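You operate a simulated robot arm through the tools that you are given. There is no shell and no other tool. Be economical: measure what you need, move in short steps, check, and stop when the job is done.

The job below is to be done with a simulated robot arm. You get a single attempt, and the scene is never put back.

## Task
Mix the green cartridge, then clip it into the print head.
Fine: crank with the lid shut till the pale layer is gone; the mixer lid ends open; no print. Where these are worked on the way, their far stop is far enough and under half their travel is too little: mixer lid.

The check looks at the end state, three seconds after you hand in, the way a careful person would. Anything else that was tipped, shoved, dropped, spilled or broken makes it a failure. Lids that push on must go on centred and level and be pressed home; caps that screw on are set level and turned clockwise until they are tight.

## Robot
A 6-joint arm with a two-finger gripper, fixed in place. Base frame: the origin is at the foot of the arm, x ahead of it, y to its left, z up; the work surface is at about z = 820. Readings come in mm, rad, newtons and seconds.
It reaches about 1298 mm from its shoulder. Its first joint turns from -2.601 to 2.601 rad. Payload 1.57 kg.
The TCP is the grasp point between the finger pads, 21 mm short of the fingertips. In the tool frame z runs along the fingers and y along their closing line. The gripper opens to 70 mm. The gripper's body begins 50 mm behind the TCP.
Orientation is told as [roll, pitch, yaw] about the base's x, y, z axes, in that order, counted from this pose: with the fingers straight down and closing along the base's y, the tool's x points along the base's -x, its y along +y and its z along -z.

## Interface
- The arm moves only by the tool move_arm. Its arguments are lists of equal length, an entry for each row: "fingers": the opening, from 0 (shut) to 1 (fully open); "travel": the shift along the tool's x, y, z in mm, a list of three; "angular": the turn, a rotation vector about the tool's x, y, z in rad, a list of three. In form: {"fingers": [fingers, ...], "travel": [[x, y, z], ...], "angular": [[rx, ry, rz], ...]}. A call has 1 to 12 rows; each row is the pose to reach, as a shift and turn from the pose commanded when the call began, along the tool's axes at that moment. Each row takes 0.2 s and may step no farther than 50 mm and 0.15 rad from the row before; otherwise, or with a gripper value out of range, the whole call is refused. Where a pose cannot be reached the arm comes as near as it can. A force on the tool above 40 N (or 10 N above the force at the start of the call, whichever is more), or a blocked arm, ends the call early, and 0.2 s more pass. The fingers move at their own pace and stop on an object; they squeeze with about 29 N. The grip force told is the motor's: it shows also when the fingers shut on nothing. Time passes only in rows, and 0.2 s behind the last, so rows that repeat a pose let the fingers close. It gives the time, the measured TCP pose, the force on the tool (base axes), the opening and the grip force at its end, in the units of the frame above (readings bear some noise), with the torque about the TCP (base axes, N m) and any sound that the robot's microphone picked up.
- Cameras (640 x 400 px; columns grow to the right, rows downward): "scene" is fixed at [401, 648.8, 1645.9]; the picture's right is [0.58, 0.81, 0.00], its down [0.78, -0.56, -0.30] and it looks along [-0.25, 0.18, -0.95] (base axes); focal length 265 px, centre (320, 200). "wrist" rides on the gripper at [79, 4, -81] in the tool frame; the picture's right is [-0.05, 1.00, 0.00], its down [-0.67, -0.04, -0.74] and it looks along [-0.74, -0.04, 0.67] (tool axes); focal length 256 px, centre (320, 200). There is no depth. A picture from a camera that has moved, and an enlarged one, comes with that camera's place and axes in the base frame and with its lens.
- camera(camera): a new picture of that camera. The clock stands still meanwhile.
- lift_body(by): slides the trunk up (or, below 0, down) by that many mm; the arm rides with it, the base frame stays. It gives what a move gives, with no picture.
- zoom(camera, box): a new picture of the part [left, top, right, bottom] of that camera's present view, enlarged. The clock stands still meanwhile.
- close_job(): hands the job in; it is judged then, once.

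Go step by step. Nothing tells you positions but the pictures and the camera data: compare them with the known pose of the tool, close in by small moves and look again before you grip or let go. The budget is 120 turns and 64 pictures, counting those below and the enlarged ones. Unless the task says otherwise, let go and move clear before handing in.

The tools are called after "Emit:" as name(argument=value, ...) on one line, values as JSON. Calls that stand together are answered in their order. move_arm: Moves the arm, as the interface text tells. Its arguments: {"type":"object","properties":{"fingers":{"type":"array","items":{"type":"number"}},"travel":{"type":"array","items":{"type":"array","items":{"type":"number"}}},"angular":{"type":"array","items":{"type":"array","items":{"type":"number"}}}},"required":["fingers","travel","angular"]} The other tools are called the same way: lift_body (by) slides the trunk up or down; camera (camera) takes a picture; zoom (camera, box) takes an enlarged picture of a part of a camera's view; close_job () hands the job in.

At the start:

```text
t: 0.0
tool_pos: [116.8, 645.4, 1264.6]
tool_rot: [0.0, 0.0, 0.0]
contact_force: [0.5, -0.3, 0.6]
moment: [-0.02, 0.02, 0.0]
finger_gap: 70.2
grip_force: 0.1
trunk travel left (down, up): [-946.0, 24.0]
```

scene: 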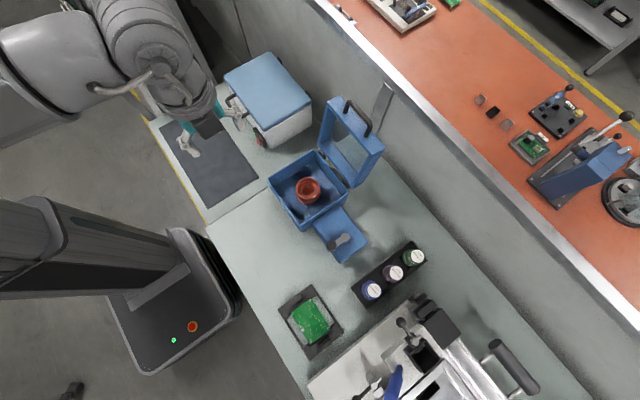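
wrist: 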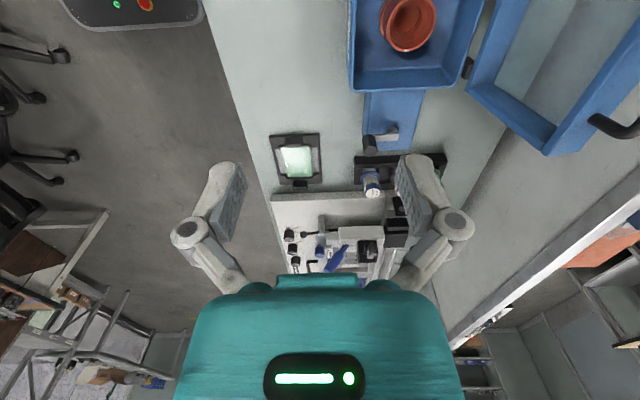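

I see a blue mixer with its lid open and a red cup inside, a rack of three cartridges (blue, purple, green), and a printer at the bottom. I'll zoom in for detail first.

Emit:
zoom(camera="scene", box=[240, 80, 440, 280])

Emit:
zoom(camera="scene", box=[300, 230, 560, 400])

```text
2.00 times, centred on (340, 180) of scene
camera zoom: at [401.0, 648.8, 1645.9], right [0.58, 0.81, 0.0], down [0.78, -0.56, -0.3], along [-0.25, 0.18, -0.95], focal length 530 px, centre (280, 240)
```

zoom: 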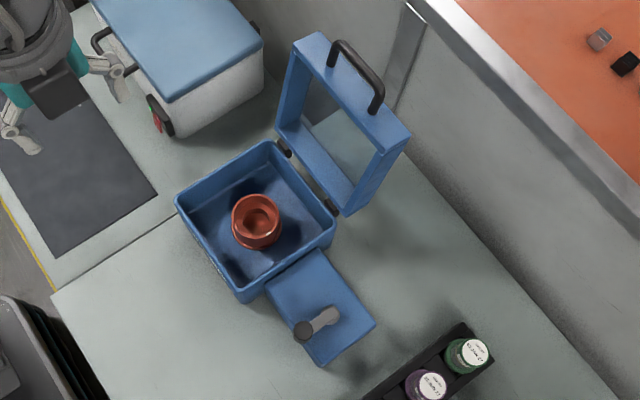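

```text
2.35 times, centred on (430, 315) of scene
camera zoom: at [401.0, 648.8, 1645.9], right [0.58, 0.81, 0.0], down [0.78, -0.56, -0.3], along [-0.25, 0.18, -0.95], focal length 624 px, centre (61, -71)
```

zoom: 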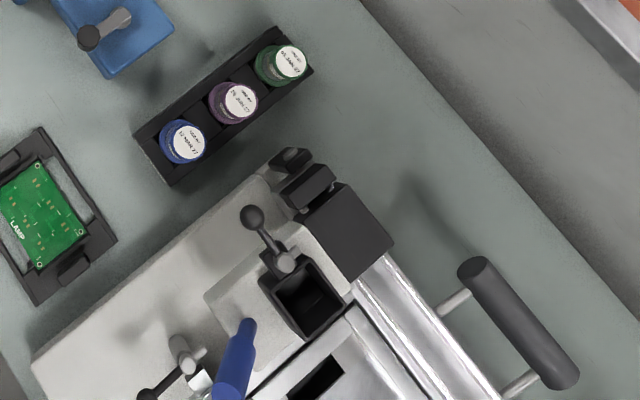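

I estimate green cartridge near (494, 913), mixer cup near (149, 786), crank hub near (328, 785), and print head near (673, 750). I'll move to a viewpoint over the rack to look closely.

Emit:
move_arm(fingers=[1, 1, 1, 1, 1, 1, 1], travel=[[-30, 25, 0], [-60, 55, 10], [-90, 85, 30], [-120, 115, 50], [-150, 150, 75], [-170, 180, 100], [-183, 205, 115]], angular=[[0, 0, 0], [0, 0, 0], [0, 0, 0], [0, 0, 0], [0, 0, 0], [0, 0, 0], [0, 0, 0]])

Emit:
camera(camera="wrist")

```text
refused: row 5 steps farther than a row can; nothing moved
```

```text
59 pictures are left
camera wrist: at [37.7, 650.3, 1344.7], right [0.05, 1.0, 0.0], down [0.67, -0.04, 0.74], along [0.74, -0.04, -0.67], focal length 256 px, centre (320, 200)
```

wrist: 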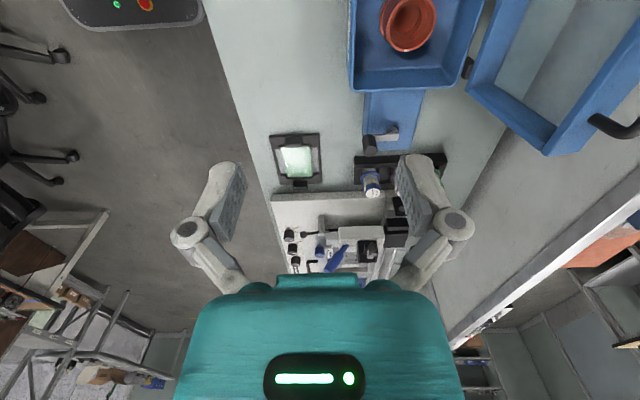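

A row stepped too far; I'll use smaller steps.

Emit:
move_arm(fingers=[1, 1, 1, 1, 1, 1, 1, 1], travel=[[-23, 26, 14], [-46, 52, 28], [-69, 78, 42], [-92, 104, 56], [-115, 130, 70], [-138, 156, 84], [-160, 180, 98], [-183, 205, 115]], angular=[[0, 0, 0], [0, 0, 0], [0, 0, 0], [0, 0, 0], [0, 0, 0], [0, 0, 0], [0, 0, 0], [0, 0, 0]])

Emit:
camera(camera="wrist")

```text
t: 1.8
tool_pos: [300.4, 848.5, 1264.3]
tool_rot: [-0.001, -0.001, -0.001]
contact_force: [0.4, -0.8, -0.2]
moment: [-0.03, 0.02, -0.03]
finger_gap: 69.9
grip_force: 0.0
out of reach, approached as far as the arm can: row 1, 2, 3, 4, 5, 6, 7, 8
trunk travel left (down, up): [-946.0, 24.0]
```

```text
58 pictures are left
camera wrist: at [220.8, 852.8, 1344.1], right [0.05, 1.0, 0.0], down [0.67, -0.03, 0.74], along [0.74, -0.04, -0.67], focal length 256 px, centre (320, 200)
```

wrist: 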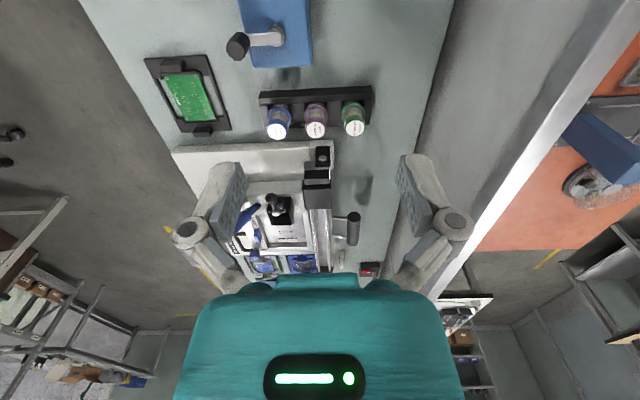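

The arm couldn't descend from there (shoulder too high), so I'll lower the trunk.

Emit:
lift_body(by=-200)

Emit:
zoom(camera="wrist", box=[150, 0, 450, 280])

```text
t: 4.0
tool_pos: [300.2, 847.8, 1064.1]
tool_rot: [0.0, -0.001, 0.001]
contact_force: [1.1, -0.5, 0.5]
moment: [-0.01, -0.01, 0.0]
finger_gap: 70.3
grip_force: 0.1
trunk travel left (down, up): [-746.0, 224.0]
```

```text
1.43 times, centred on (300, 140) of wrist
camera zoom: at [219.7, 851.6, 1144.7], right [0.05, 1.0, 0.0], down [0.67, -0.04, 0.74], along [0.74, -0.04, -0.67], focal length 366 px, centre (349, 286)
```

zoom: 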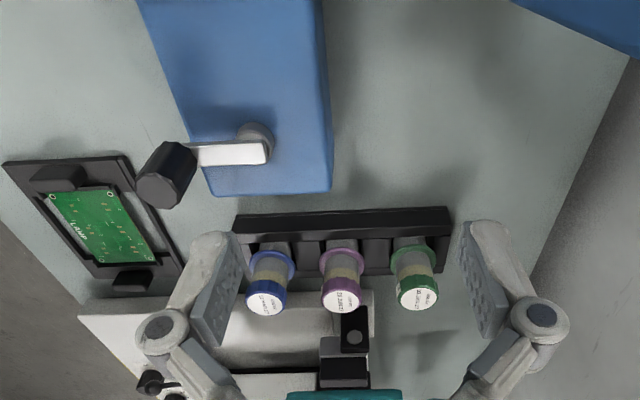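

The cartridges sit in a rack; the green's top is about (492, 905, 919). Next I'll look at the print head from closer.

Emit:
move_arm(fingers=[1, 1, 1, 1, 1], travel=[[-36, -18, -3], [-72, -36, -6], [-108, -54, -9], [-144, -72, -12], [-180, -88, -16]], angular=[[0, 0, 0], [0, 0, 0], [0, 0, 0], [0, 0, 0], [0, 0, 0]])

Emit:
camera(camera="wrist")

Emit:
zoom(camera="wrist", box=[200, 100, 460, 270])

```text
t: 5.2
tool_pos: [479.2, 759.6, 1064.3]
tool_rot: [0.001, -0.001, 0.001]
contact_force: [0.8, -0.5, 0.0]
moment: [0.02, -0.01, -0.03]
finger_gap: 70.1
grip_force: 0.0
out of reach, approached as far as the arm can: row 2, 3, 4, 5
trunk travel left (down, up): [-746.0, 224.0]
```

```text
56 pictures are left
camera wrist: at [401.1, 764.5, 1144.6], right [0.05, 1.0, 0.0], down [0.67, -0.04, 0.74], along [0.74, -0.04, -0.67], focal length 256 px, centre (320, 200)
```

wrist: 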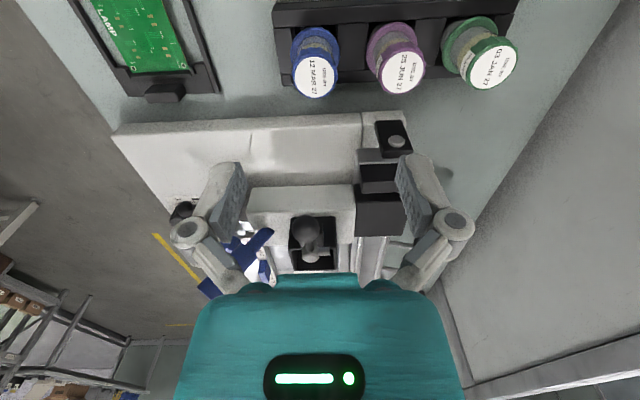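

```text
2.35 times, centred on (330, 185) of wrist
camera zoom: at [401.1, 764.5, 1144.6], right [0.05, 1.0, 0.0], down [0.67, -0.04, 0.74], along [0.74, -0.04, -0.67], focal length 602 px, centre (296, 235)
```

zoom: 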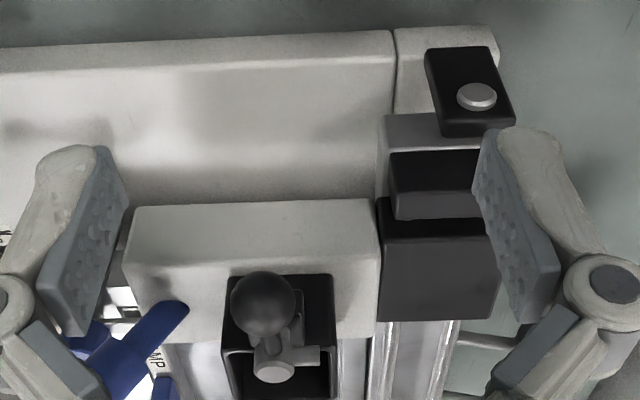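

The print head is a dark square socket with a knobbed lever across it. The arm wasn't reaching its commanded height, so I'll test vertical movement.

Emit:
move_arm(fingers=[1], travel=[[0, 0, 30]], angular=[[0, 0, 0]])

```text
t: 5.6
tool_pos: [480.6, 760.5, 1064.6]
tool_rot: [0.0, 0.001, 0.0]
contact_force: [-0.4, -0.2, -1.2]
moment: [0.02, -0.01, 0.02]
finger_gap: 69.9
grip_force: 0.2
out of reach, approached as far as the arm can: row 1
trunk travel left (down, up): [-746.0, 224.0]
```

Vertical movement seems to come from the trunk only. I'll raise it a little and tilt the wrist to look down into the print head.

Emit:
lift_body(by=80)

Emit:
move_arm(fingers=[1, 1, 1, 1], travel=[[-22, -4, -8], [-44, -8, -16], [-66, -12, -24], [-90, -15, -30]], angular=[[0, 0.125, 0], [0, 0.25, 0], [0, 0.375, 0], [0, 0.5, 0]])

Emit:
camera(camera="wrist")

```text
t: 6.7
tool_pos: [480.0, 760.4, 1144.7]
tool_rot: [0.0, 0.0, 0.001]
contact_force: [-0.7, -0.9, 0.3]
moment: [0.05, 0.0, -0.02]
finger_gap: 69.9
grip_force: 0.0
trunk travel left (down, up): [-826.0, 144.0]
```

```text
t: 7.7
tool_pos: [570.1, 744.9, 1167.3]
tool_rot: [-0.001, 0.502, 0.0]
contact_force: [0.3, 0.1, 0.2]
moment: [0.02, 0.0, 0.02]
finger_gap: 70.0
grip_force: 0.0
out of reach, approached as far as the arm can: row 1, 2, 3, 4
trunk travel left (down, up): [-826.0, 144.0]
```

```text
54 pictures are left
camera wrist: at [539.9, 749.4, 1275.4], right [0.05, 1.0, -0.03], down [0.94, -0.04, 0.33], along [0.33, -0.04, -0.94], focal length 256 px, centre (320, 200)
```

wrist: 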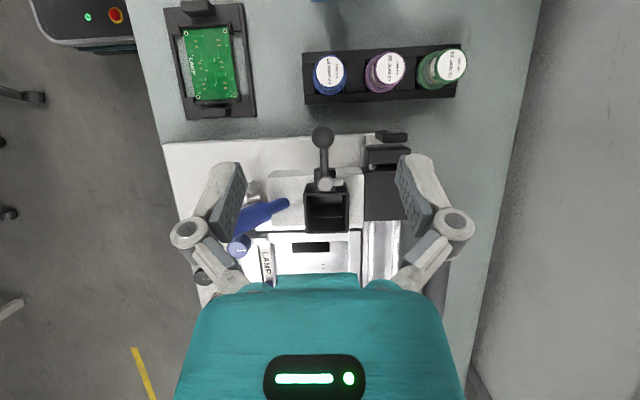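

Emit:
zoom(camera="wrist", box=[240, 110, 420, 280])

Emit:
zoom(camera="wrist", box=[290, 30, 480, 120])

```text
2.35 times, centred on (330, 195) of wrist
camera zoom: at [539.9, 749.4, 1275.4], right [0.05, 1.0, -0.03], down [0.94, -0.04, 0.33], along [0.33, -0.04, -0.94], focal length 602 px, centre (296, 212)
```

zoom: 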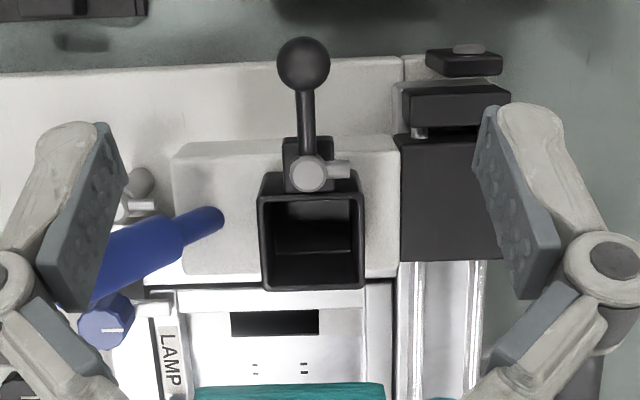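

```text
3.37 times, centred on (385, 75) of wrist
camera zoom: at [539.9, 749.4, 1275.4], right [0.05, 1.0, -0.03], down [0.94, -0.04, 0.33], along [0.33, -0.04, -0.94], focal length 862 px, centre (101, 621)
```

zoom: 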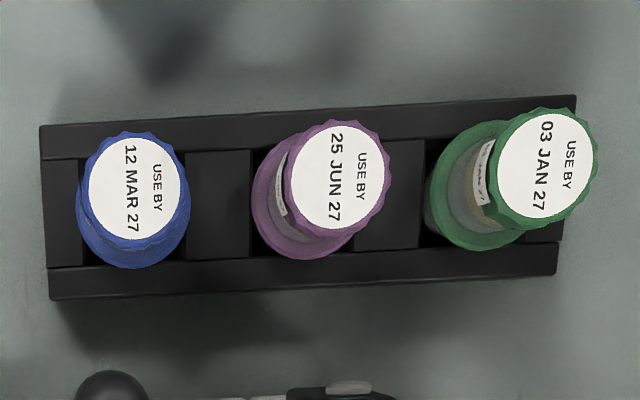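

The head has a vertical pivot post with a ball lever pointing -x and a stub pointing +y; the socket centre is about (660, 745), rim about z 978. Now I'll look at the green cartridge from a lower angle.

Emit:
move_arm(fingers=[1, 1, 1, 1, 1, 1], travel=[[35, 25, -17], [70, 50, -34], [105, 75, -51], [140, 100, -68], [175, 125, -85], [184, 148, -100]], angular=[[0, -0.1, 0], [0, -0.2, 0], [0, -0.3, 0], [0, -0.4, 0], [0, -0.5, 0], [0, -0.502, 0]])

Emit:
lift_body(by=-140)

Emit:
camera(camera="wrist")

```text
t: 9.1
tool_pos: [461.8, 893.4, 1143.9]
tool_rot: [0.0, -0.004, 0.0]
contact_force: [-0.7, 0.9, -0.6]
moment: [0.0, -0.02, 0.01]
finger_gap: 70.0
grip_force: 0.1
out of reach, approached as far as the arm can: row 1, 2, 3, 4, 5, 6
trunk travel left (down, up): [-826.0, 144.0]
```

```text
t: 10.8
tool_pos: [461.6, 894.0, 1004.4]
tool_rot: [0.0, -0.002, 0.002]
contact_force: [0.1, 0.4, 0.4]
moment: [-0.02, 0.03, 0.0]
finger_gap: 70.0
grip_force: 0.1
trunk travel left (down, up): [-686.0, 284.0]
```

```text
51 pictures are left
camera wrist: at [382.1, 897.3, 1084.6], right [0.05, 1.0, 0.0], down [0.66, -0.04, 0.75], along [0.75, -0.04, -0.67], focal length 256 px, centre (320, 200)
```

wrist: 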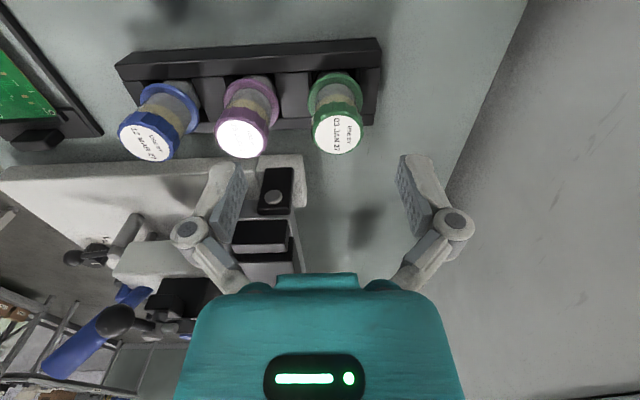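

Emit:
zoom(camera="wrist", box=[270, 30, 400, 170])

```text
2.86 times, centred on (335, 100) of wrist
camera zoom: at [382.1, 897.3, 1084.6], right [0.05, 1.0, 0.0], down [0.66, -0.04, 0.75], along [0.75, -0.04, -0.67], focal length 731 px, centre (277, 486)
```

zoom: 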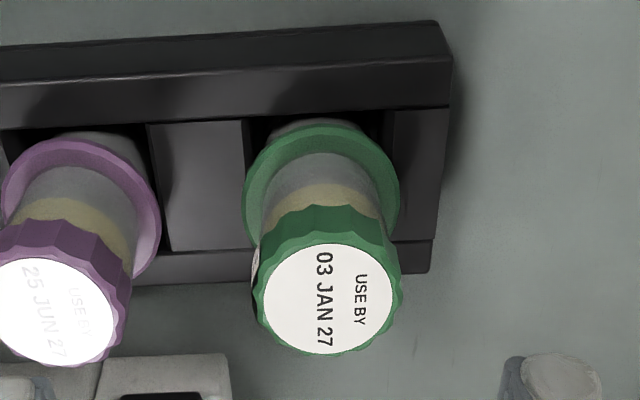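

The cartridge has a ~37 mm knurled cap at about (494, 905), top z≈919, and a flange at z≈862. I'll centre above it and look.

Emit:
move_arm(fingers=[1, 1], travel=[[-32.4, 11, 0], [-32.4, 11, 0]], angular=[[0, 0, 0], [0, 0, 0]])

Emit:
lift_body(by=-60)

Emit:
camera(camera="wrist")

Emit:
zoom(camera="scene", box=[320, 180, 480, 300])

```text
t: 11.4
tool_pos: [494.2, 903.6, 1004.6]
tool_rot: [0.0, -0.003, 0.0]
contact_force: [0.6, 0.1, -0.1]
moment: [0.0, 0.03, 0.01]
finger_gap: 70.1
grip_force: 0.1
trunk travel left (down, up): [-686.0, 284.0]
```

```text
t: 12.4
tool_pos: [492.2, 904.3, 945.0]
tool_rot: [0.0, -0.003, 0.001]
contact_force: [-0.3, 0.3, -0.1]
moment: [-0.01, -0.01, 0.02]
finger_gap: 70.1
grip_force: 0.0
trunk travel left (down, up): [-626.0, 344.0]
```

```text
49 pictures are left
camera wrist: at [414.2, 907.9, 1024.6], right [0.05, 1.0, 0.0], down [0.66, -0.04, 0.75], along [0.75, -0.04, -0.67], focal length 256 px, centre (320, 200)
```

wrist: 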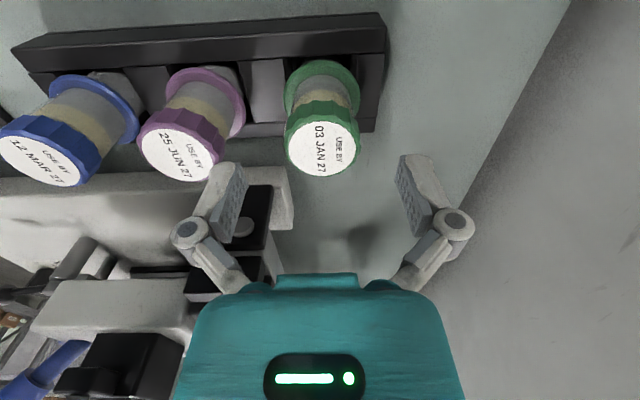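

```text
3.33 times, centred on (400, 240) of scene
camera zoom: at [401.0, 648.8, 1645.9], right [0.58, 0.81, 0.0], down [0.78, -0.56, -0.3], along [-0.25, 0.18, -0.95], focal length 884 px, centre (53, 67)
```

zoom: 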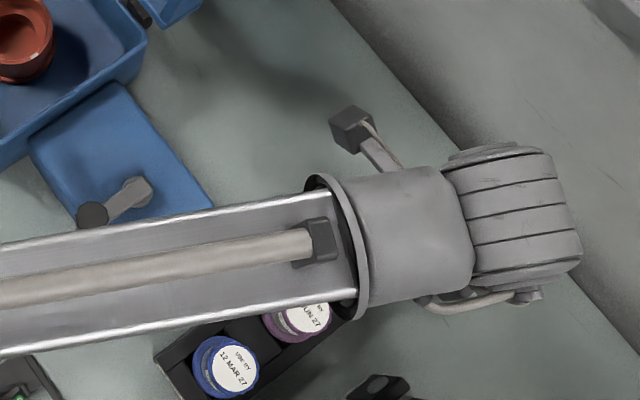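

Aligned: projected cap centre (493.4, 904.8). Lower to the cap and grip.

Emit:
lift_body(by=-39)

Emit:
camera(camera="wrist")

```text
t: 13.2
tool_pos: [492.9, 903.8, 906.0]
tool_rot: [0.0, -0.001, 0.0]
contact_force: [0.0, 0.3, 0.4]
moment: [-0.04, -0.02, 0.03]
finger_gap: 69.9
grip_force: 0.1
trunk travel left (down, up): [-587.0, 383.0]
```

```text
47 pictures are left
camera wrist: at [414.2, 907.9, 985.6], right [0.05, 1.0, 0.0], down [0.66, -0.04, 0.75], along [0.75, -0.04, -0.67], focal length 256 px, centre (320, 200)
```

wrist: 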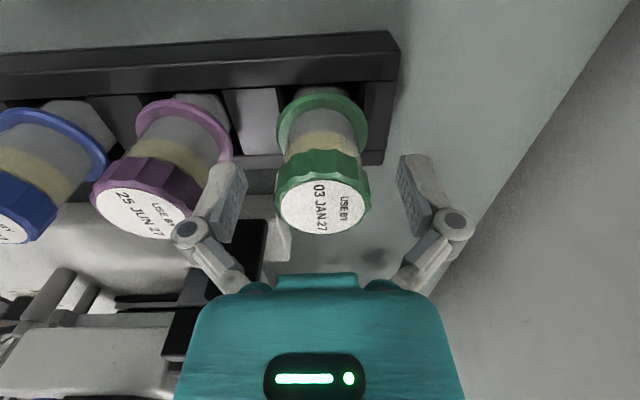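

TCP lines up with the cap. Closing.

Emit:
move_arm(fingers=[0.3, 0.3, 0.3, 0.3], travel=[[0, 0, 0], [0, 0, 0], [0, 0, 0], [0, 0, 0]], angular=[[0, 0, 0], [0, 0, 0], [0, 0, 0], [0, 0, 0]])

```text
t: 14.2
tool_pos: [492.4, 904.0, 906.1]
tool_rot: [-0.002, -0.002, -0.001]
contact_force: [-0.5, 1.8, 5.2]
moment: [0.03, -0.02, 0.01]
finger_gap: 37.4
grip_force: 28.7
trunk travel left (down, up): [-587.0, 383.0]
```

Gripped at 37.4 mm. Raise clear of the rack.

Emit:
lift_body(by=150)

Emit:
camera(camera="wrist")

```text
t: 16.0
tool_pos: [493.7, 904.1, 1054.8]
tool_rot: [0.0, -0.001, 0.0]
contact_force: [-0.5, -0.8, -2.0]
moment: [0.02, -0.01, -0.01]
finger_gap: 37.4
grip_force: 29.5
trunk travel left (down, up): [-737.0, 233.0]
```

```text
46 pictures are left
camera wrist: at [414.4, 908.4, 1135.0], right [0.05, 1.0, 0.0], down [0.67, -0.04, 0.75], along [0.74, -0.04, -0.67], focal length 256 px, centre (320, 200)
```

wrist: 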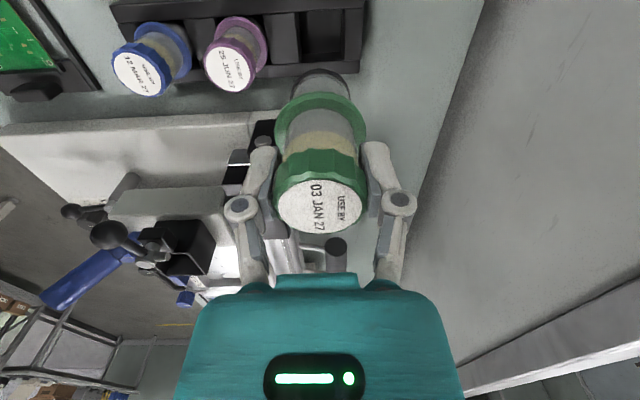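

The cartridge hangs straight, with the pale layer visible. I'll raise a bit more and move to a viewpoint behind the mixer, staying away from the lid.

Emit:
lift_body(by=50)

Emit:
move_arm(fingers=[0.3, 0.3, 0.3, 0.3, 0.3, 0.3, 0.3, 0.3, 0.3, 0.3, 0.3, 0.3], travel=[[30, -30, 0], [60, -60, 0], [90, -90, 0], [120, -120, 0], [155, -150, 0], [195, -172, 0], [240, -180, 0], [285, -180, 0], [330, -180, 0], [375, -180, 0], [420, -180, 0], [465, -180, 0]], angular=[[0, 0, 0], [0, 0, 0], [0, 0, 0], [0, 0, 0], [0, 0, 0], [0, 0, 0], [0, 0, 0], [0, 0, 0], [0, 0, 0], [0, 0, 0], [0, 0, 0], [0, 0, 0]])

Emit:
camera(camera="wrist")

Emit:
camera(camera="scene")

```text
t: 16.9
tool_pos: [494.5, 904.6, 1105.6]
tool_rot: [-0.001, -0.003, 0.002]
contact_force: [-0.3, 0.5, -3.8]
moment: [0.03, 0.01, 0.03]
finger_gap: 37.4
grip_force: 28.9
trunk travel left (down, up): [-787.0, 183.0]
```

```text
t: 19.5
tool_pos: [28.1, 723.9, 1105.0]
tool_rot: [0.001, 0.0, 0.0]
contact_force: [0.9, 0.5, -2.9]
moment: [-0.01, 0.01, 0.02]
finger_gap: 37.3
grip_force: 28.9
trunk travel left (down, up): [-787.0, 183.0]
```

```text
45 pictures are left
camera wrist: at [-51.5, 727.7, 1185.3], right [0.05, 1.0, 0.0], down [0.66, -0.04, 0.75], along [0.75, -0.04, -0.67], focal length 256 px, centre (320, 200)
```

wrist: 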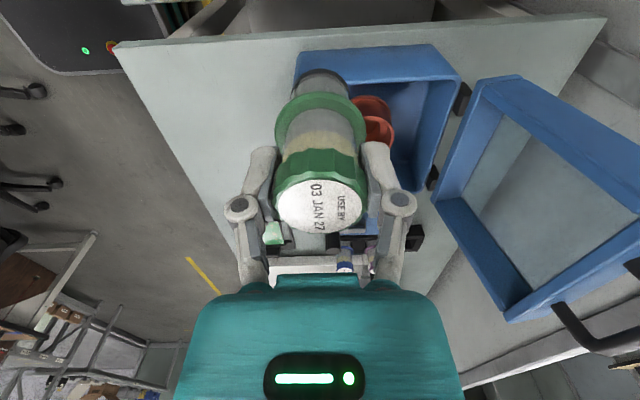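

```text
44 pictures are left
```

scene: 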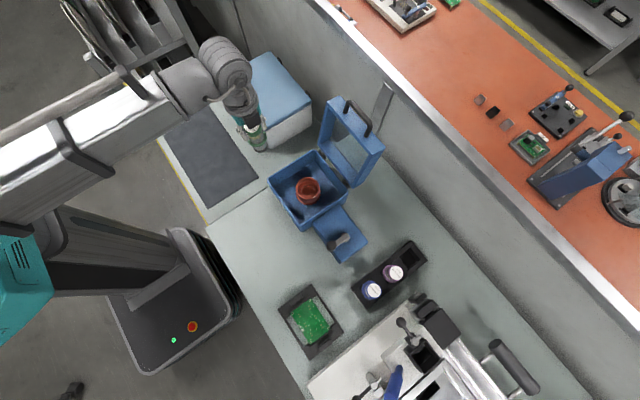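

The cup is partly hidden by the cartridge; I'll step aside for a clear view.

Emit:
move_arm(fingers=[0.3, 0.3], travel=[[0, -45, 0], [0, -80, 0]], angular=[[0, 0, 0], [0, 0, 0]])

Emit:
zoom(camera="wrist", box=[290, 20, 640, 270])

Emit:
zoom(camera="scene", box=[260, 90, 400, 230])

```text
t: 20.1
tool_pos: [29.3, 641.5, 1105.4]
tool_rot: [0.0, -0.002, 0.002]
contact_force: [-0.7, -1.1, -2.9]
moment: [0.04, 0.01, 0.01]
finger_gap: 37.4
grip_force: 28.8
trunk travel left (down, up): [-787.0, 183.0]
```

```text
1.60 times, centred on (465, 145) of wrist
camera zoom: at [-49.6, 646.2, 1185.7], right [0.05, 1.0, 0.0], down [0.66, -0.04, 0.75], along [0.75, -0.04, -0.67], focal length 410 px, centre (88, 288)
```

zoom: 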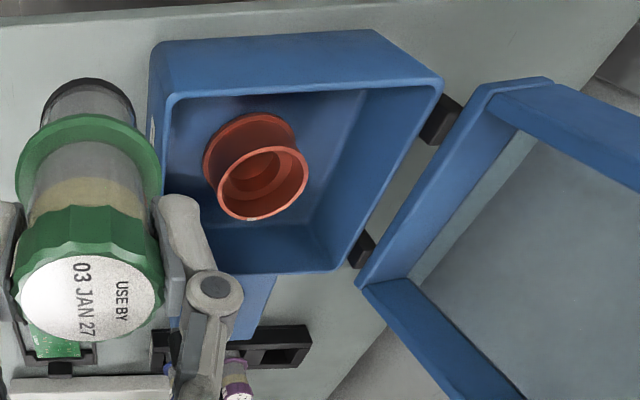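

```text
2.86 times, centred on (330, 160) of scene
camera zoom: at [401.0, 648.8, 1645.9], right [0.58, 0.81, 0.0], down [0.78, -0.56, -0.3], along [-0.25, 0.18, -0.95], focal length 757 px, centre (291, 314)
```

zoom: 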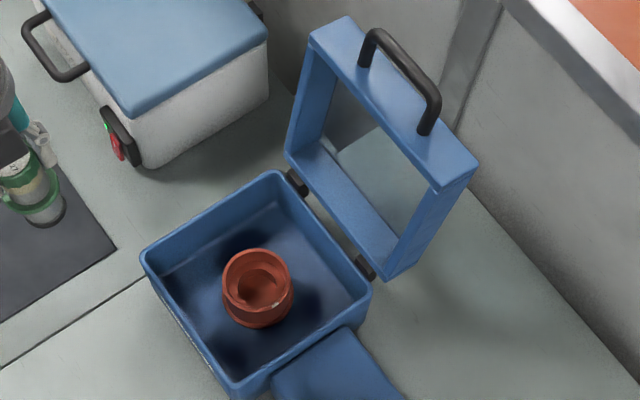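

Emit:
zoom(camera="scene", box=[290, 170, 325, 210])

Emit:
zoom(camera="wrist", box=[390, 70, 480, 170])

```text
10.00 times, centred on (308, 190) of scene
camera zoom: at [401.0, 648.8, 1645.9], right [0.58, 0.81, 0.0], down [0.78, -0.56, -0.3], along [-0.25, 0.18, -0.95], focal length 2651 px, centre (445, 300)
```

zoom: 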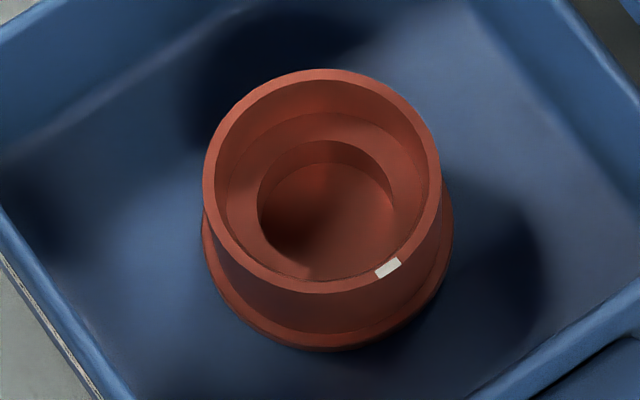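

```text
4.00 times, centred on (435, 120) of wrist
camera zoom: at [-49.6, 646.2, 1185.7], right [0.05, 1.0, 0.0], down [0.66, -0.04, 0.75], along [0.75, -0.04, -0.67], focal length 1024 px, centre (-140, 520)
```

zoom: 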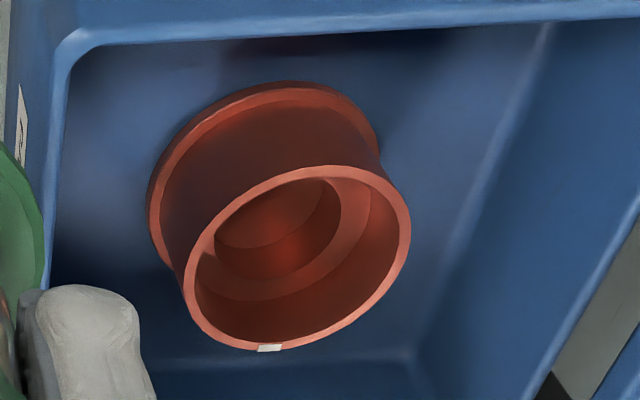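

Cup rim centre is about (152.5, 780.5, 896) with a ~65 mm recess and inner hole. I'll move over it and lower partway, then check alignment.

Emit:
move_arm(fingers=[0.3, 0.3, 0.3, 0.3, 0.3, 0.3], travel=[[-25, 28, 0], [-50, 56, 0], [-75, 84, 0], [-100, 112, 0], [-123, 139, 0], [-123, 139, 0]], angular=[[0, 0, 0], [0, 0, 0], [0, 0, 0], [0, 0, 0], [0, 0, 0], [0, 0, 0]])

Emit:
lift_body(by=-115)

Emit:
camera(camera="wrist")

Emit:
zoom(camera="scene", box=[260, 90, 400, 230])

```text
t: 21.5
tool_pos: [148.9, 783.0, 1105.6]
tool_rot: [0.001, -0.001, 0.001]
contact_force: [-0.2, 0.1, -2.7]
moment: [0.01, -0.05, -0.02]
finger_gap: 37.2
grip_force: 29.3
trunk travel left (down, up): [-787.0, 183.0]
```

```text
t: 23.0
tool_pos: [148.5, 783.1, 990.2]
tool_rot: [0.0, -0.001, 0.002]
contact_force: [0.5, -0.1, -2.9]
moment: [0.01, -0.02, -0.02]
finger_gap: 37.5
grip_force: 28.9
trunk travel left (down, up): [-672.0, 298.0]
```

```text
39 pictures are left
camera wrist: at [69.4, 786.4, 1070.4], right [0.05, 1.0, 0.0], down [0.66, -0.04, 0.75], along [0.75, -0.04, -0.67], focal length 256 px, centre (320, 200)
```

wrist: 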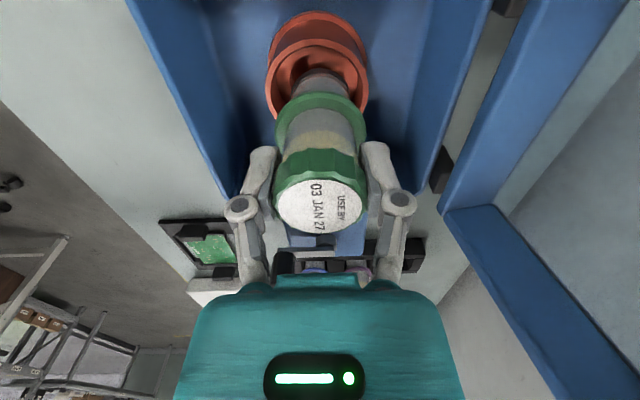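

```text
2.86 times, centred on (330, 160) of scene
camera zoom: at [401.0, 648.8, 1645.9], right [0.58, 0.81, 0.0], down [0.78, -0.56, -0.3], along [-0.25, 0.18, -0.95], focal length 757 px, centre (291, 314)
```

zoom: 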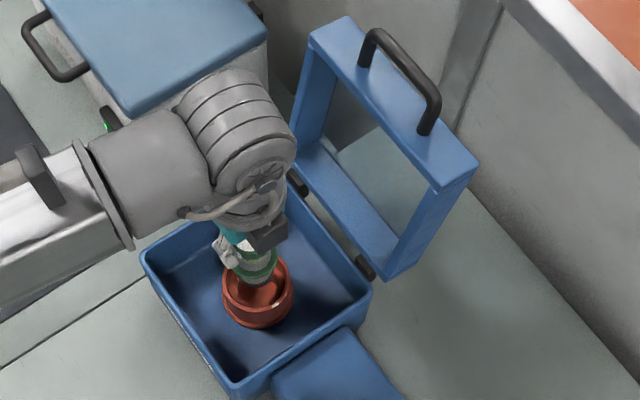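

Nearly aligned; a small correction, then lower further and zoom.

Emit:
move_arm(fingers=[0.3, 0.3], travel=[[-3.5, -2.3, 0], [-3.5, -2.3, 0]], angular=[[0, 0, 0], [0, 0, 0]])

Emit:
lift_body(by=-28)

Emit:
zoom(camera="wrist", box=[230, 0, 410, 150])

Emit:
zoom(camera="scene", box=[285, 155, 335, 205])

```text
t: 23.6
tool_pos: [152.4, 780.4, 989.7]
tool_rot: [-0.001, -0.002, 0.0]
contact_force: [0.2, 0.2, -3.0]
moment: [0.0, 0.02, -0.02]
finger_gap: 37.3
grip_force: 28.8
trunk travel left (down, up): [-672.0, 298.0]
```

```text
t: 24.3
tool_pos: [152.0, 780.8, 962.6]
tool_rot: [0.002, -0.002, -0.001]
contact_force: [-0.5, 0.2, -1.6]
moment: [-0.02, 0.01, 0.01]
finger_gap: 37.5
grip_force: 28.7
trunk travel left (down, up): [-644.0, 326.0]
```

```text
2.67 times, centred on (320, 75) of wrist
camera zoom: at [72.3, 784.1, 1042.4], right [0.05, 1.0, 0.0], down [0.66, -0.04, 0.75], along [0.75, -0.04, -0.67], focal length 683 px, centre (320, 533)
```

zoom: 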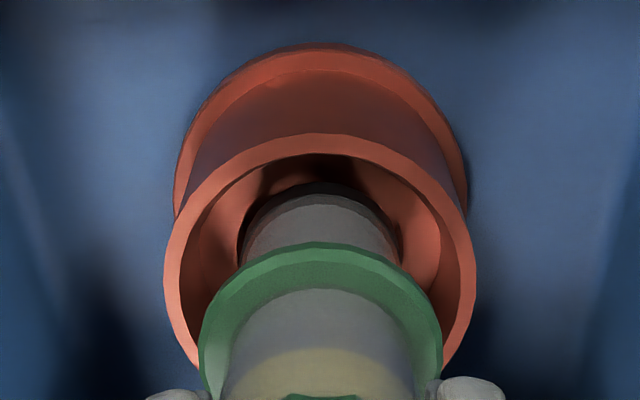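

```text
8.00 times, centred on (310, 180) of scene
camera zoom: at [401.0, 648.8, 1645.9], right [0.58, 0.81, 0.0], down [0.78, -0.56, -0.3], along [-0.25, 0.18, -0.95], focal length 2121 px, centre (400, 360)
```

zoom: 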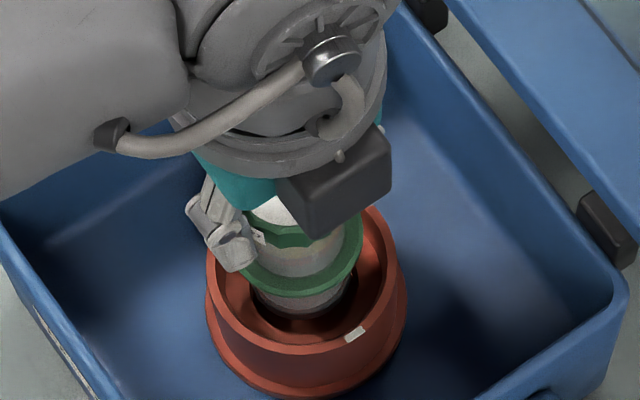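

Well centred. Lowering in small steps, watching the force.

Emit:
lift_body(by=-20)

Emit:
lift_body(by=-6)

Emit:
lift_body(by=-5)

Emit:
zoom(camera="wrist", box=[230, 0, 410, 150])

```text
t: 25.0
tool_pos: [151.8, 781.1, 943.5]
tool_rot: [0.001, -0.003, 0.0]
contact_force: [-0.6, -0.1, -2.5]
moment: [0.02, 0.0, -0.01]
finger_gap: 37.3
grip_force: 29.0
trunk travel left (down, up): [-624.0, 346.0]
```

```text
t: 25.5
tool_pos: [151.6, 781.0, 936.7]
tool_rot: [0.0, -0.003, 0.0]
contact_force: [0.4, -1.3, -1.9]
moment: [-0.01, -0.02, -0.01]
finger_gap: 37.6
grip_force: 29.3
trunk travel left (down, up): [-618.0, 352.0]
```

```text
t: 26.1
tool_pos: [151.9, 779.9, 933.7]
tool_rot: [0.003, -0.002, 0.0]
contact_force: [0.6, 4.6, 15.8]
moment: [0.1, -0.07, 0.02]
finger_gap: 37.6
grip_force: 29.2
trunk travel left (down, up): [-613.0, 357.0]
```

```text
2.67 times, centred on (320, 75) of wrist
camera zoom: at [72.1, 783.6, 1012.3], right [0.05, 1.0, 0.0], down [0.66, -0.04, 0.75], along [0.75, -0.04, -0.67], focal length 683 px, centre (320, 533)
```

zoom: 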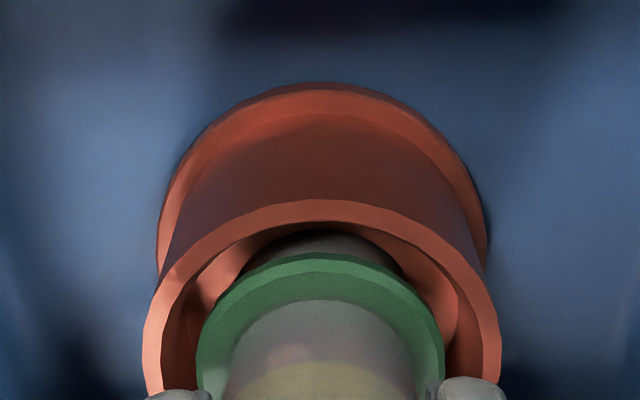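

It has landed on the cup floor (16 N). I'll open the fingers and see whether it stands properly.

Emit:
move_arm(fingers=[0.6, 0.8, 1, 1], travel=[[0, 0, 0], [0, 0, 0], [0, 0, 0], [0, 0, 0]], angular=[[0, 0, 0], [0, 0, 0], [0, 0, 0], [0, 0, 0]])

Emit:
lift_body(by=60)

Emit:
camera(camera="wrist")

```text
t: 27.1
tool_pos: [152.9, 779.7, 930.8]
tool_rot: [-0.001, -0.002, -0.001]
contact_force: [-0.1, 0.2, -0.6]
moment: [-0.02, 0.01, 0.0]
finger_gap: 70.1
grip_force: 0.0
trunk travel left (down, up): [-613.0, 357.0]
```

```text
t: 28.1
tool_pos: [150.7, 779.8, 990.5]
tool_rot: [-0.001, -0.003, -0.001]
contact_force: [-0.3, 0.7, -0.9]
moment: [0.0, 0.02, 0.01]
finger_gap: 70.0
grip_force: 0.1
trunk travel left (down, up): [-673.0, 297.0]
```

```text
34 pictures are left
camera wrist: at [72.3, 784.2, 1071.4], right [0.05, 1.0, 0.0], down [0.66, -0.04, 0.75], along [0.75, -0.04, -0.67], focal length 256 px, centre (320, 200)
```

wrist: 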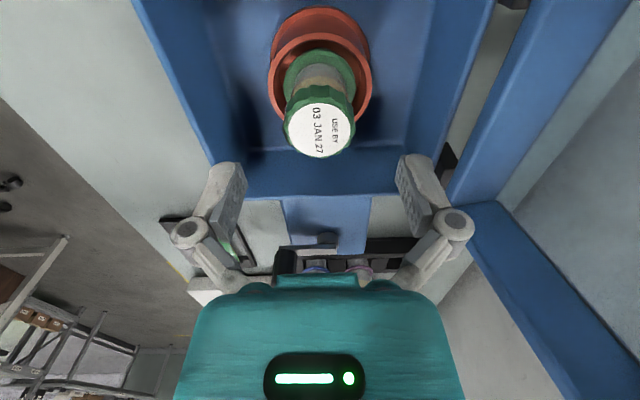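

The cartridge stands in the cup. I'll retreat and check it and the lid handle from the scene camera.

Emit:
lift_body(by=90)

Emit:
move_arm(fingers=[1, 1, 1, 1], travel=[[40, -30, 0], [80, -60, 0], [120, -90, 0], [150, -130, 0]], angular=[[0, 0, 0], [0, 0, 0], [0, 0, 0], [0, 0, 0]])

Emit:
zoom(camera="scene", box=[260, 90, 400, 230])

Emit:
camera(camera="wrist")

```text
t: 29.3
tool_pos: [152.7, 780.5, 1081.1]
tool_rot: [0.0, -0.002, 0.001]
contact_force: [1.0, 0.1, -0.5]
moment: [-0.02, -0.03, -0.01]
finger_gap: 69.9
grip_force: 0.1
trunk travel left (down, up): [-763.0, 207.0]
```

```text
t: 30.3
tool_pos: [0.5, 648.3, 1081.9]
tool_rot: [-0.001, -0.001, -0.001]
contact_force: [0.2, 0.3, 0.1]
moment: [0.05, -0.02, 0.03]
finger_gap: 69.8
grip_force: 0.0
trunk travel left (down, up): [-763.0, 207.0]
```

```text
2.86 times, centred on (330, 160) of scene
camera zoom: at [401.0, 648.8, 1645.9], right [0.58, 0.81, 0.0], down [0.78, -0.56, -0.3], along [-0.25, 0.18, -0.95], focal length 757 px, centre (291, 314)
```

zoom: 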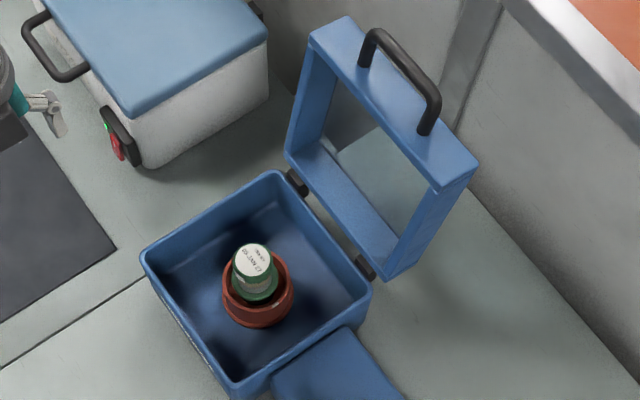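

```text
32 pictures are left
camera wrist: at [-78.5, 652.9, 1161.7], right [0.05, 1.0, 0.0], down [0.66, -0.04, 0.75], along [0.75, -0.04, -0.67], focal length 256 px, centre (320, 200)
```

wrist: 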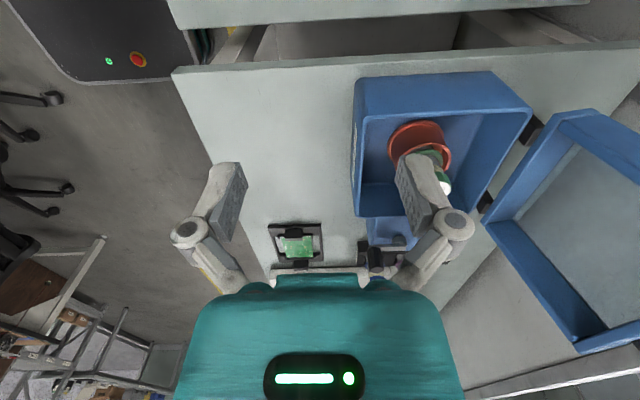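

The lid stands about 8° past vertical (hinge near y 880, z 915; top front edge near y 908, z 1099). Let me check the cartridge seating and handle in detail.

Emit:
zoom(camera="scene", box=[290, 165, 325, 205])

Emit:
zoom(camera="scene", box=[310, 90, 390, 190])

```text
10.00 times, centred on (308, 185) of scene
camera zoom: at [401.0, 648.8, 1645.9], right [0.58, 0.81, 0.0], down [0.78, -0.56, -0.3], along [-0.25, 0.18, -0.95], focal length 2651 px, centre (445, 350)
```

zoom: 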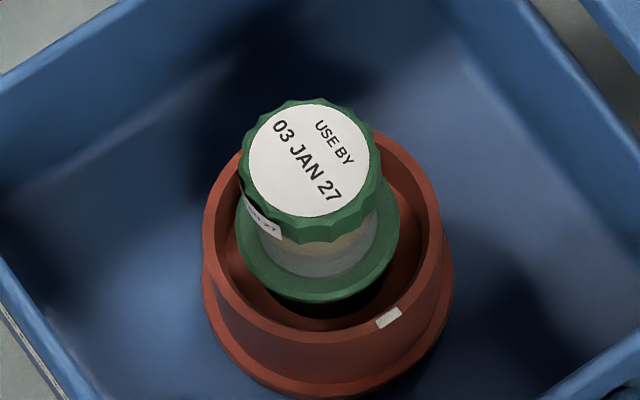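

```text
4.00 times, centred on (350, 140) of scene
camera zoom: at [401.0, 648.8, 1645.9], right [0.58, 0.81, 0.0], down [0.78, -0.56, -0.3], along [-0.25, 0.18, -0.95], focal length 1060 px, centre (200, 440)
```

zoom: 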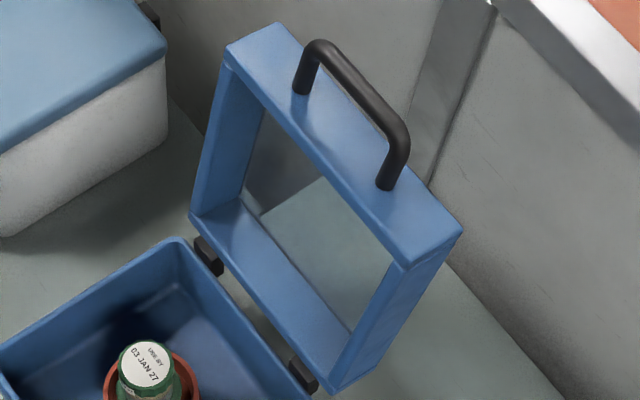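

Cartridge is upright in the cup. The lid's handle bar is at about (150, 938, 1140); I'll straddle it from above with the fingers closing along y.

Emit:
lift_body(by=120)

Emit:
move_arm(fingers=[1, 1, 1, 1, 1, 1, 1, 1], travel=[[-20, 38, 0], [-40, 76, 0], [-60, 114, 0], [-80, 152, 0], [-100, 190, 0], [-120, 226, 0], [-140, 262, 0], [-150, 290, 0]], angular=[[0, 0, 0], [0, 0, 0], [0, 0, 0], [0, 0, 0], [0, 0, 0], [0, 0, 0], [0, 0, 0], [0, 0, 0]])

Emit:
camera(camera="wrist")

```text
t: 31.8
tool_pos: [1.7, 650.5, 1202.2]
tool_rot: [0.0, -0.002, 0.001]
contact_force: [-1.0, 0.1, -0.8]
moment: [-0.01, 0.01, 0.01]
finger_gap: 70.1
grip_force: 0.0
trunk travel left (down, up): [-883.0, 87.0]
```

```text
t: 33.6
tool_pos: [153.0, 940.5, 1200.5]
tool_rot: [0.002, 0.0, 0.0]
contact_force: [-0.7, -0.2, -0.4]
moment: [-0.04, 0.02, -0.01]
finger_gap: 70.2
grip_force: 0.1
trunk travel left (down, up): [-883.0, 87.0]
```

```text
29 pictures are left
camera wrist: at [72.2, 944.9, 1281.1], right [0.05, 1.0, 0.0], down [0.66, -0.03, 0.75], along [0.75, -0.04, -0.67], focal length 256 px, centre (320, 200)
```

wrist: 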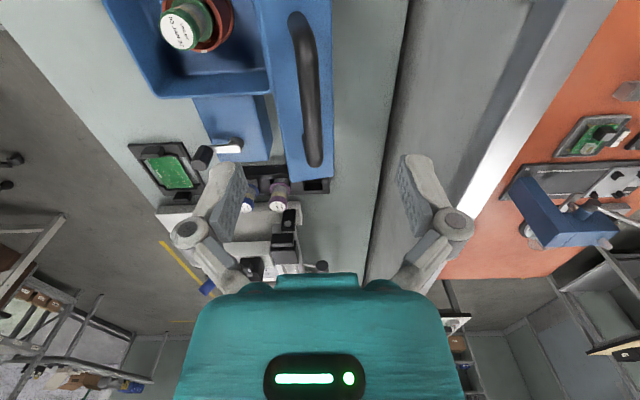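

The bar is at about y 935. Adjust and lower onto it, then close to a loose cage.

Emit:
move_arm(fingers=[1, 1], travel=[[0, -5, 0], [0, -5, 0]], angular=[[0, 0, 0], [0, 0, 0]])

Emit:
lift_body(by=-56)

Emit:
move_arm(fingers=[0.35, 0.35, 0.35, 0.35], travel=[[0, 0, 0], [0, 0, 0], [0, 0, 0], [0, 0, 0]], angular=[[0, 0, 0], [0, 0, 0], [0, 0, 0], [0, 0, 0]])

Emit:
camera(camera="wrist")

```text
t: 34.2
tool_pos: [152.0, 934.5, 1201.4]
tool_rot: [0.0, -0.001, 0.0]
contact_force: [0.2, 0.4, 0.6]
moment: [0.03, 0.01, 0.01]
finger_gap: 70.0
grip_force: 0.0
trunk travel left (down, up): [-883.0, 87.0]
```

```text
t: 35.2
tool_pos: [151.0, 934.5, 1146.1]
tool_rot: [0.0, -0.003, 0.001]
contact_force: [0.1, -0.1, 0.1]
moment: [-0.02, -0.02, 0.0]
finger_gap: 70.1
grip_force: 0.0
trunk travel left (down, up): [-827.0, 143.0]
```

```text
t: 36.2
tool_pos: [152.3, 935.5, 1145.4]
tool_rot: [0.0, -0.001, 0.001]
contact_force: [0.1, 0.1, 0.5]
moment: [0.01, 0.01, 0.02]
finger_gap: 24.4
grip_force: 0.0
trunk travel left (down, up): [-827.0, 143.0]
```

```text
28 pictures are left
camera wrist: at [72.2, 939.0, 1225.5], right [0.05, 1.0, 0.0], down [0.66, -0.04, 0.75], along [0.75, -0.04, -0.67], focal length 256 px, centre (320, 200)
```

wrist: 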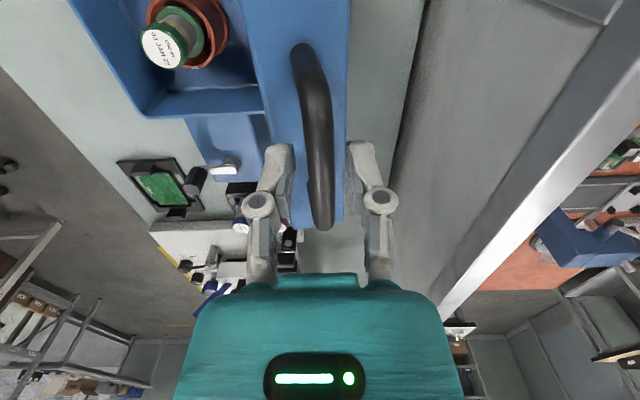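

The bar is between the fingers but I think a little lower than TCP; lower 10 mm and squeeze briefly to find it.

Emit:
lift_body(by=-10)

Emit:
move_arm(fingers=[0.1, 0.1, 0.1], travel=[[0, 0, 0], [0, 0, 0], [0, 0, 0]], angular=[[0, 0, 0], [0, 0, 0], [0, 0, 0]])

Emit:
zoom(camera="scene", box=[310, 60, 410, 190])

```text
t: 36.8
tool_pos: [151.6, 935.8, 1136.2]
tool_rot: [0.0, -0.001, 0.0]
contact_force: [0.1, -0.5, 0.9]
moment: [0.02, 0.0, 0.02]
finger_gap: 24.6
grip_force: 0.0
trunk travel left (down, up): [-817.0, 153.0]
```

```text
t: 37.6
tool_pos: [151.7, 934.7, 1135.4]
tool_rot: [0.0, -0.003, 0.001]
contact_force: [-0.4, 1.3, 1.2]
moment: [0.0, 0.04, -0.05]
finger_gap: 10.6
grip_force: 31.5
trunk travel left (down, up): [-817.0, 153.0]
```

```text
3.08 times, centred on (360, 125) of scene
camera zoom: at [401.0, 648.8, 1645.9], right [0.58, 0.81, 0.0], down [0.78, -0.56, -0.3], along [-0.25, 0.18, -0.95], focal length 816 px, centre (197, 431)
```

zoom: 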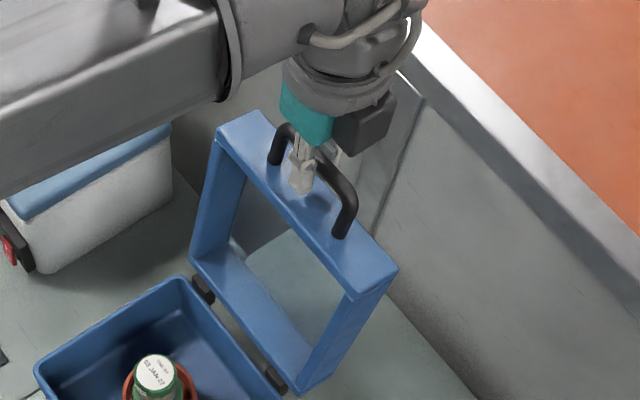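

The bar is gripped (10.6 mm). Pull it gently in -y to test hinge behaviour.

Emit:
move_arm(fingers=[0.1, 0.1, 0.1], travel=[[0, -8, 0], [0, -16, 0], [0, -22, 0]], angular=[[0, 0, 0], [0, 0, 0], [0, 0, 0]])

```text
t: 38.4
tool_pos: [151.8, 911.4, 1136.1]
tool_rot: [-0.001, -0.001, -0.001]
contact_force: [0.4, 2.4, 18.5]
moment: [-0.02, -0.02, 0.0]
finger_gap: 10.9
grip_force: 32.5
trunk travel left (down, up): [-817.0, 153.0]
```

The lid moves freely. I'll loosen to a close cage and walk the bar along its arc.

Emit:
move_arm(fingers=[0.19, 0.19, 0.19, 0.19, 0.19, 0.19], travel=[[0, 0, 0], [0, 0, 0], [0, -12, 0], [0, -24, 0], [0, -36, 0], [0, -50, 0]], angular=[[0, 0, 0], [0, 0, 0], [0, 0, 0], [0, 0, 0], [0, 0, 0], [0, 0, 0]])

Emit:
zoom(camera="scene", box=[280, 80, 400, 220])

```text
t: 39.8
tool_pos: [151.7, 862.3, 1136.9]
tool_rot: [0.001, -0.003, -0.001]
contact_force: [-0.6, 0.3, 0.2]
moment: [-0.01, -0.02, 0.0]
finger_gap: 13.9
grip_force: 0.0
trunk travel left (down, up): [-817.0, 153.0]
```

```text
2.86 times, centred on (340, 150) of scene
camera zoom: at [401.0, 648.8, 1645.9], right [0.58, 0.81, 0.0], down [0.78, -0.56, -0.3], along [-0.25, 0.18, -0.95], focal length 757 px, centre (263, 343)
```

zoom: 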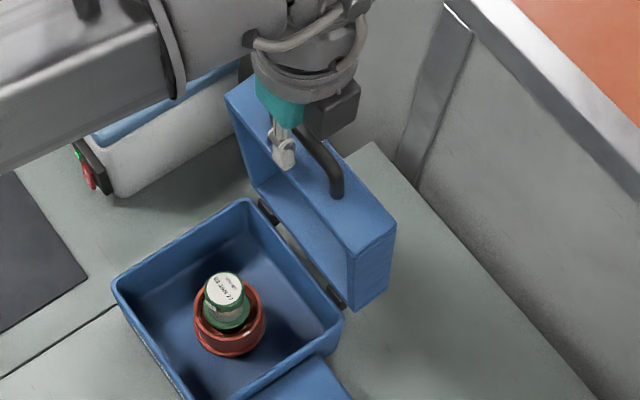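

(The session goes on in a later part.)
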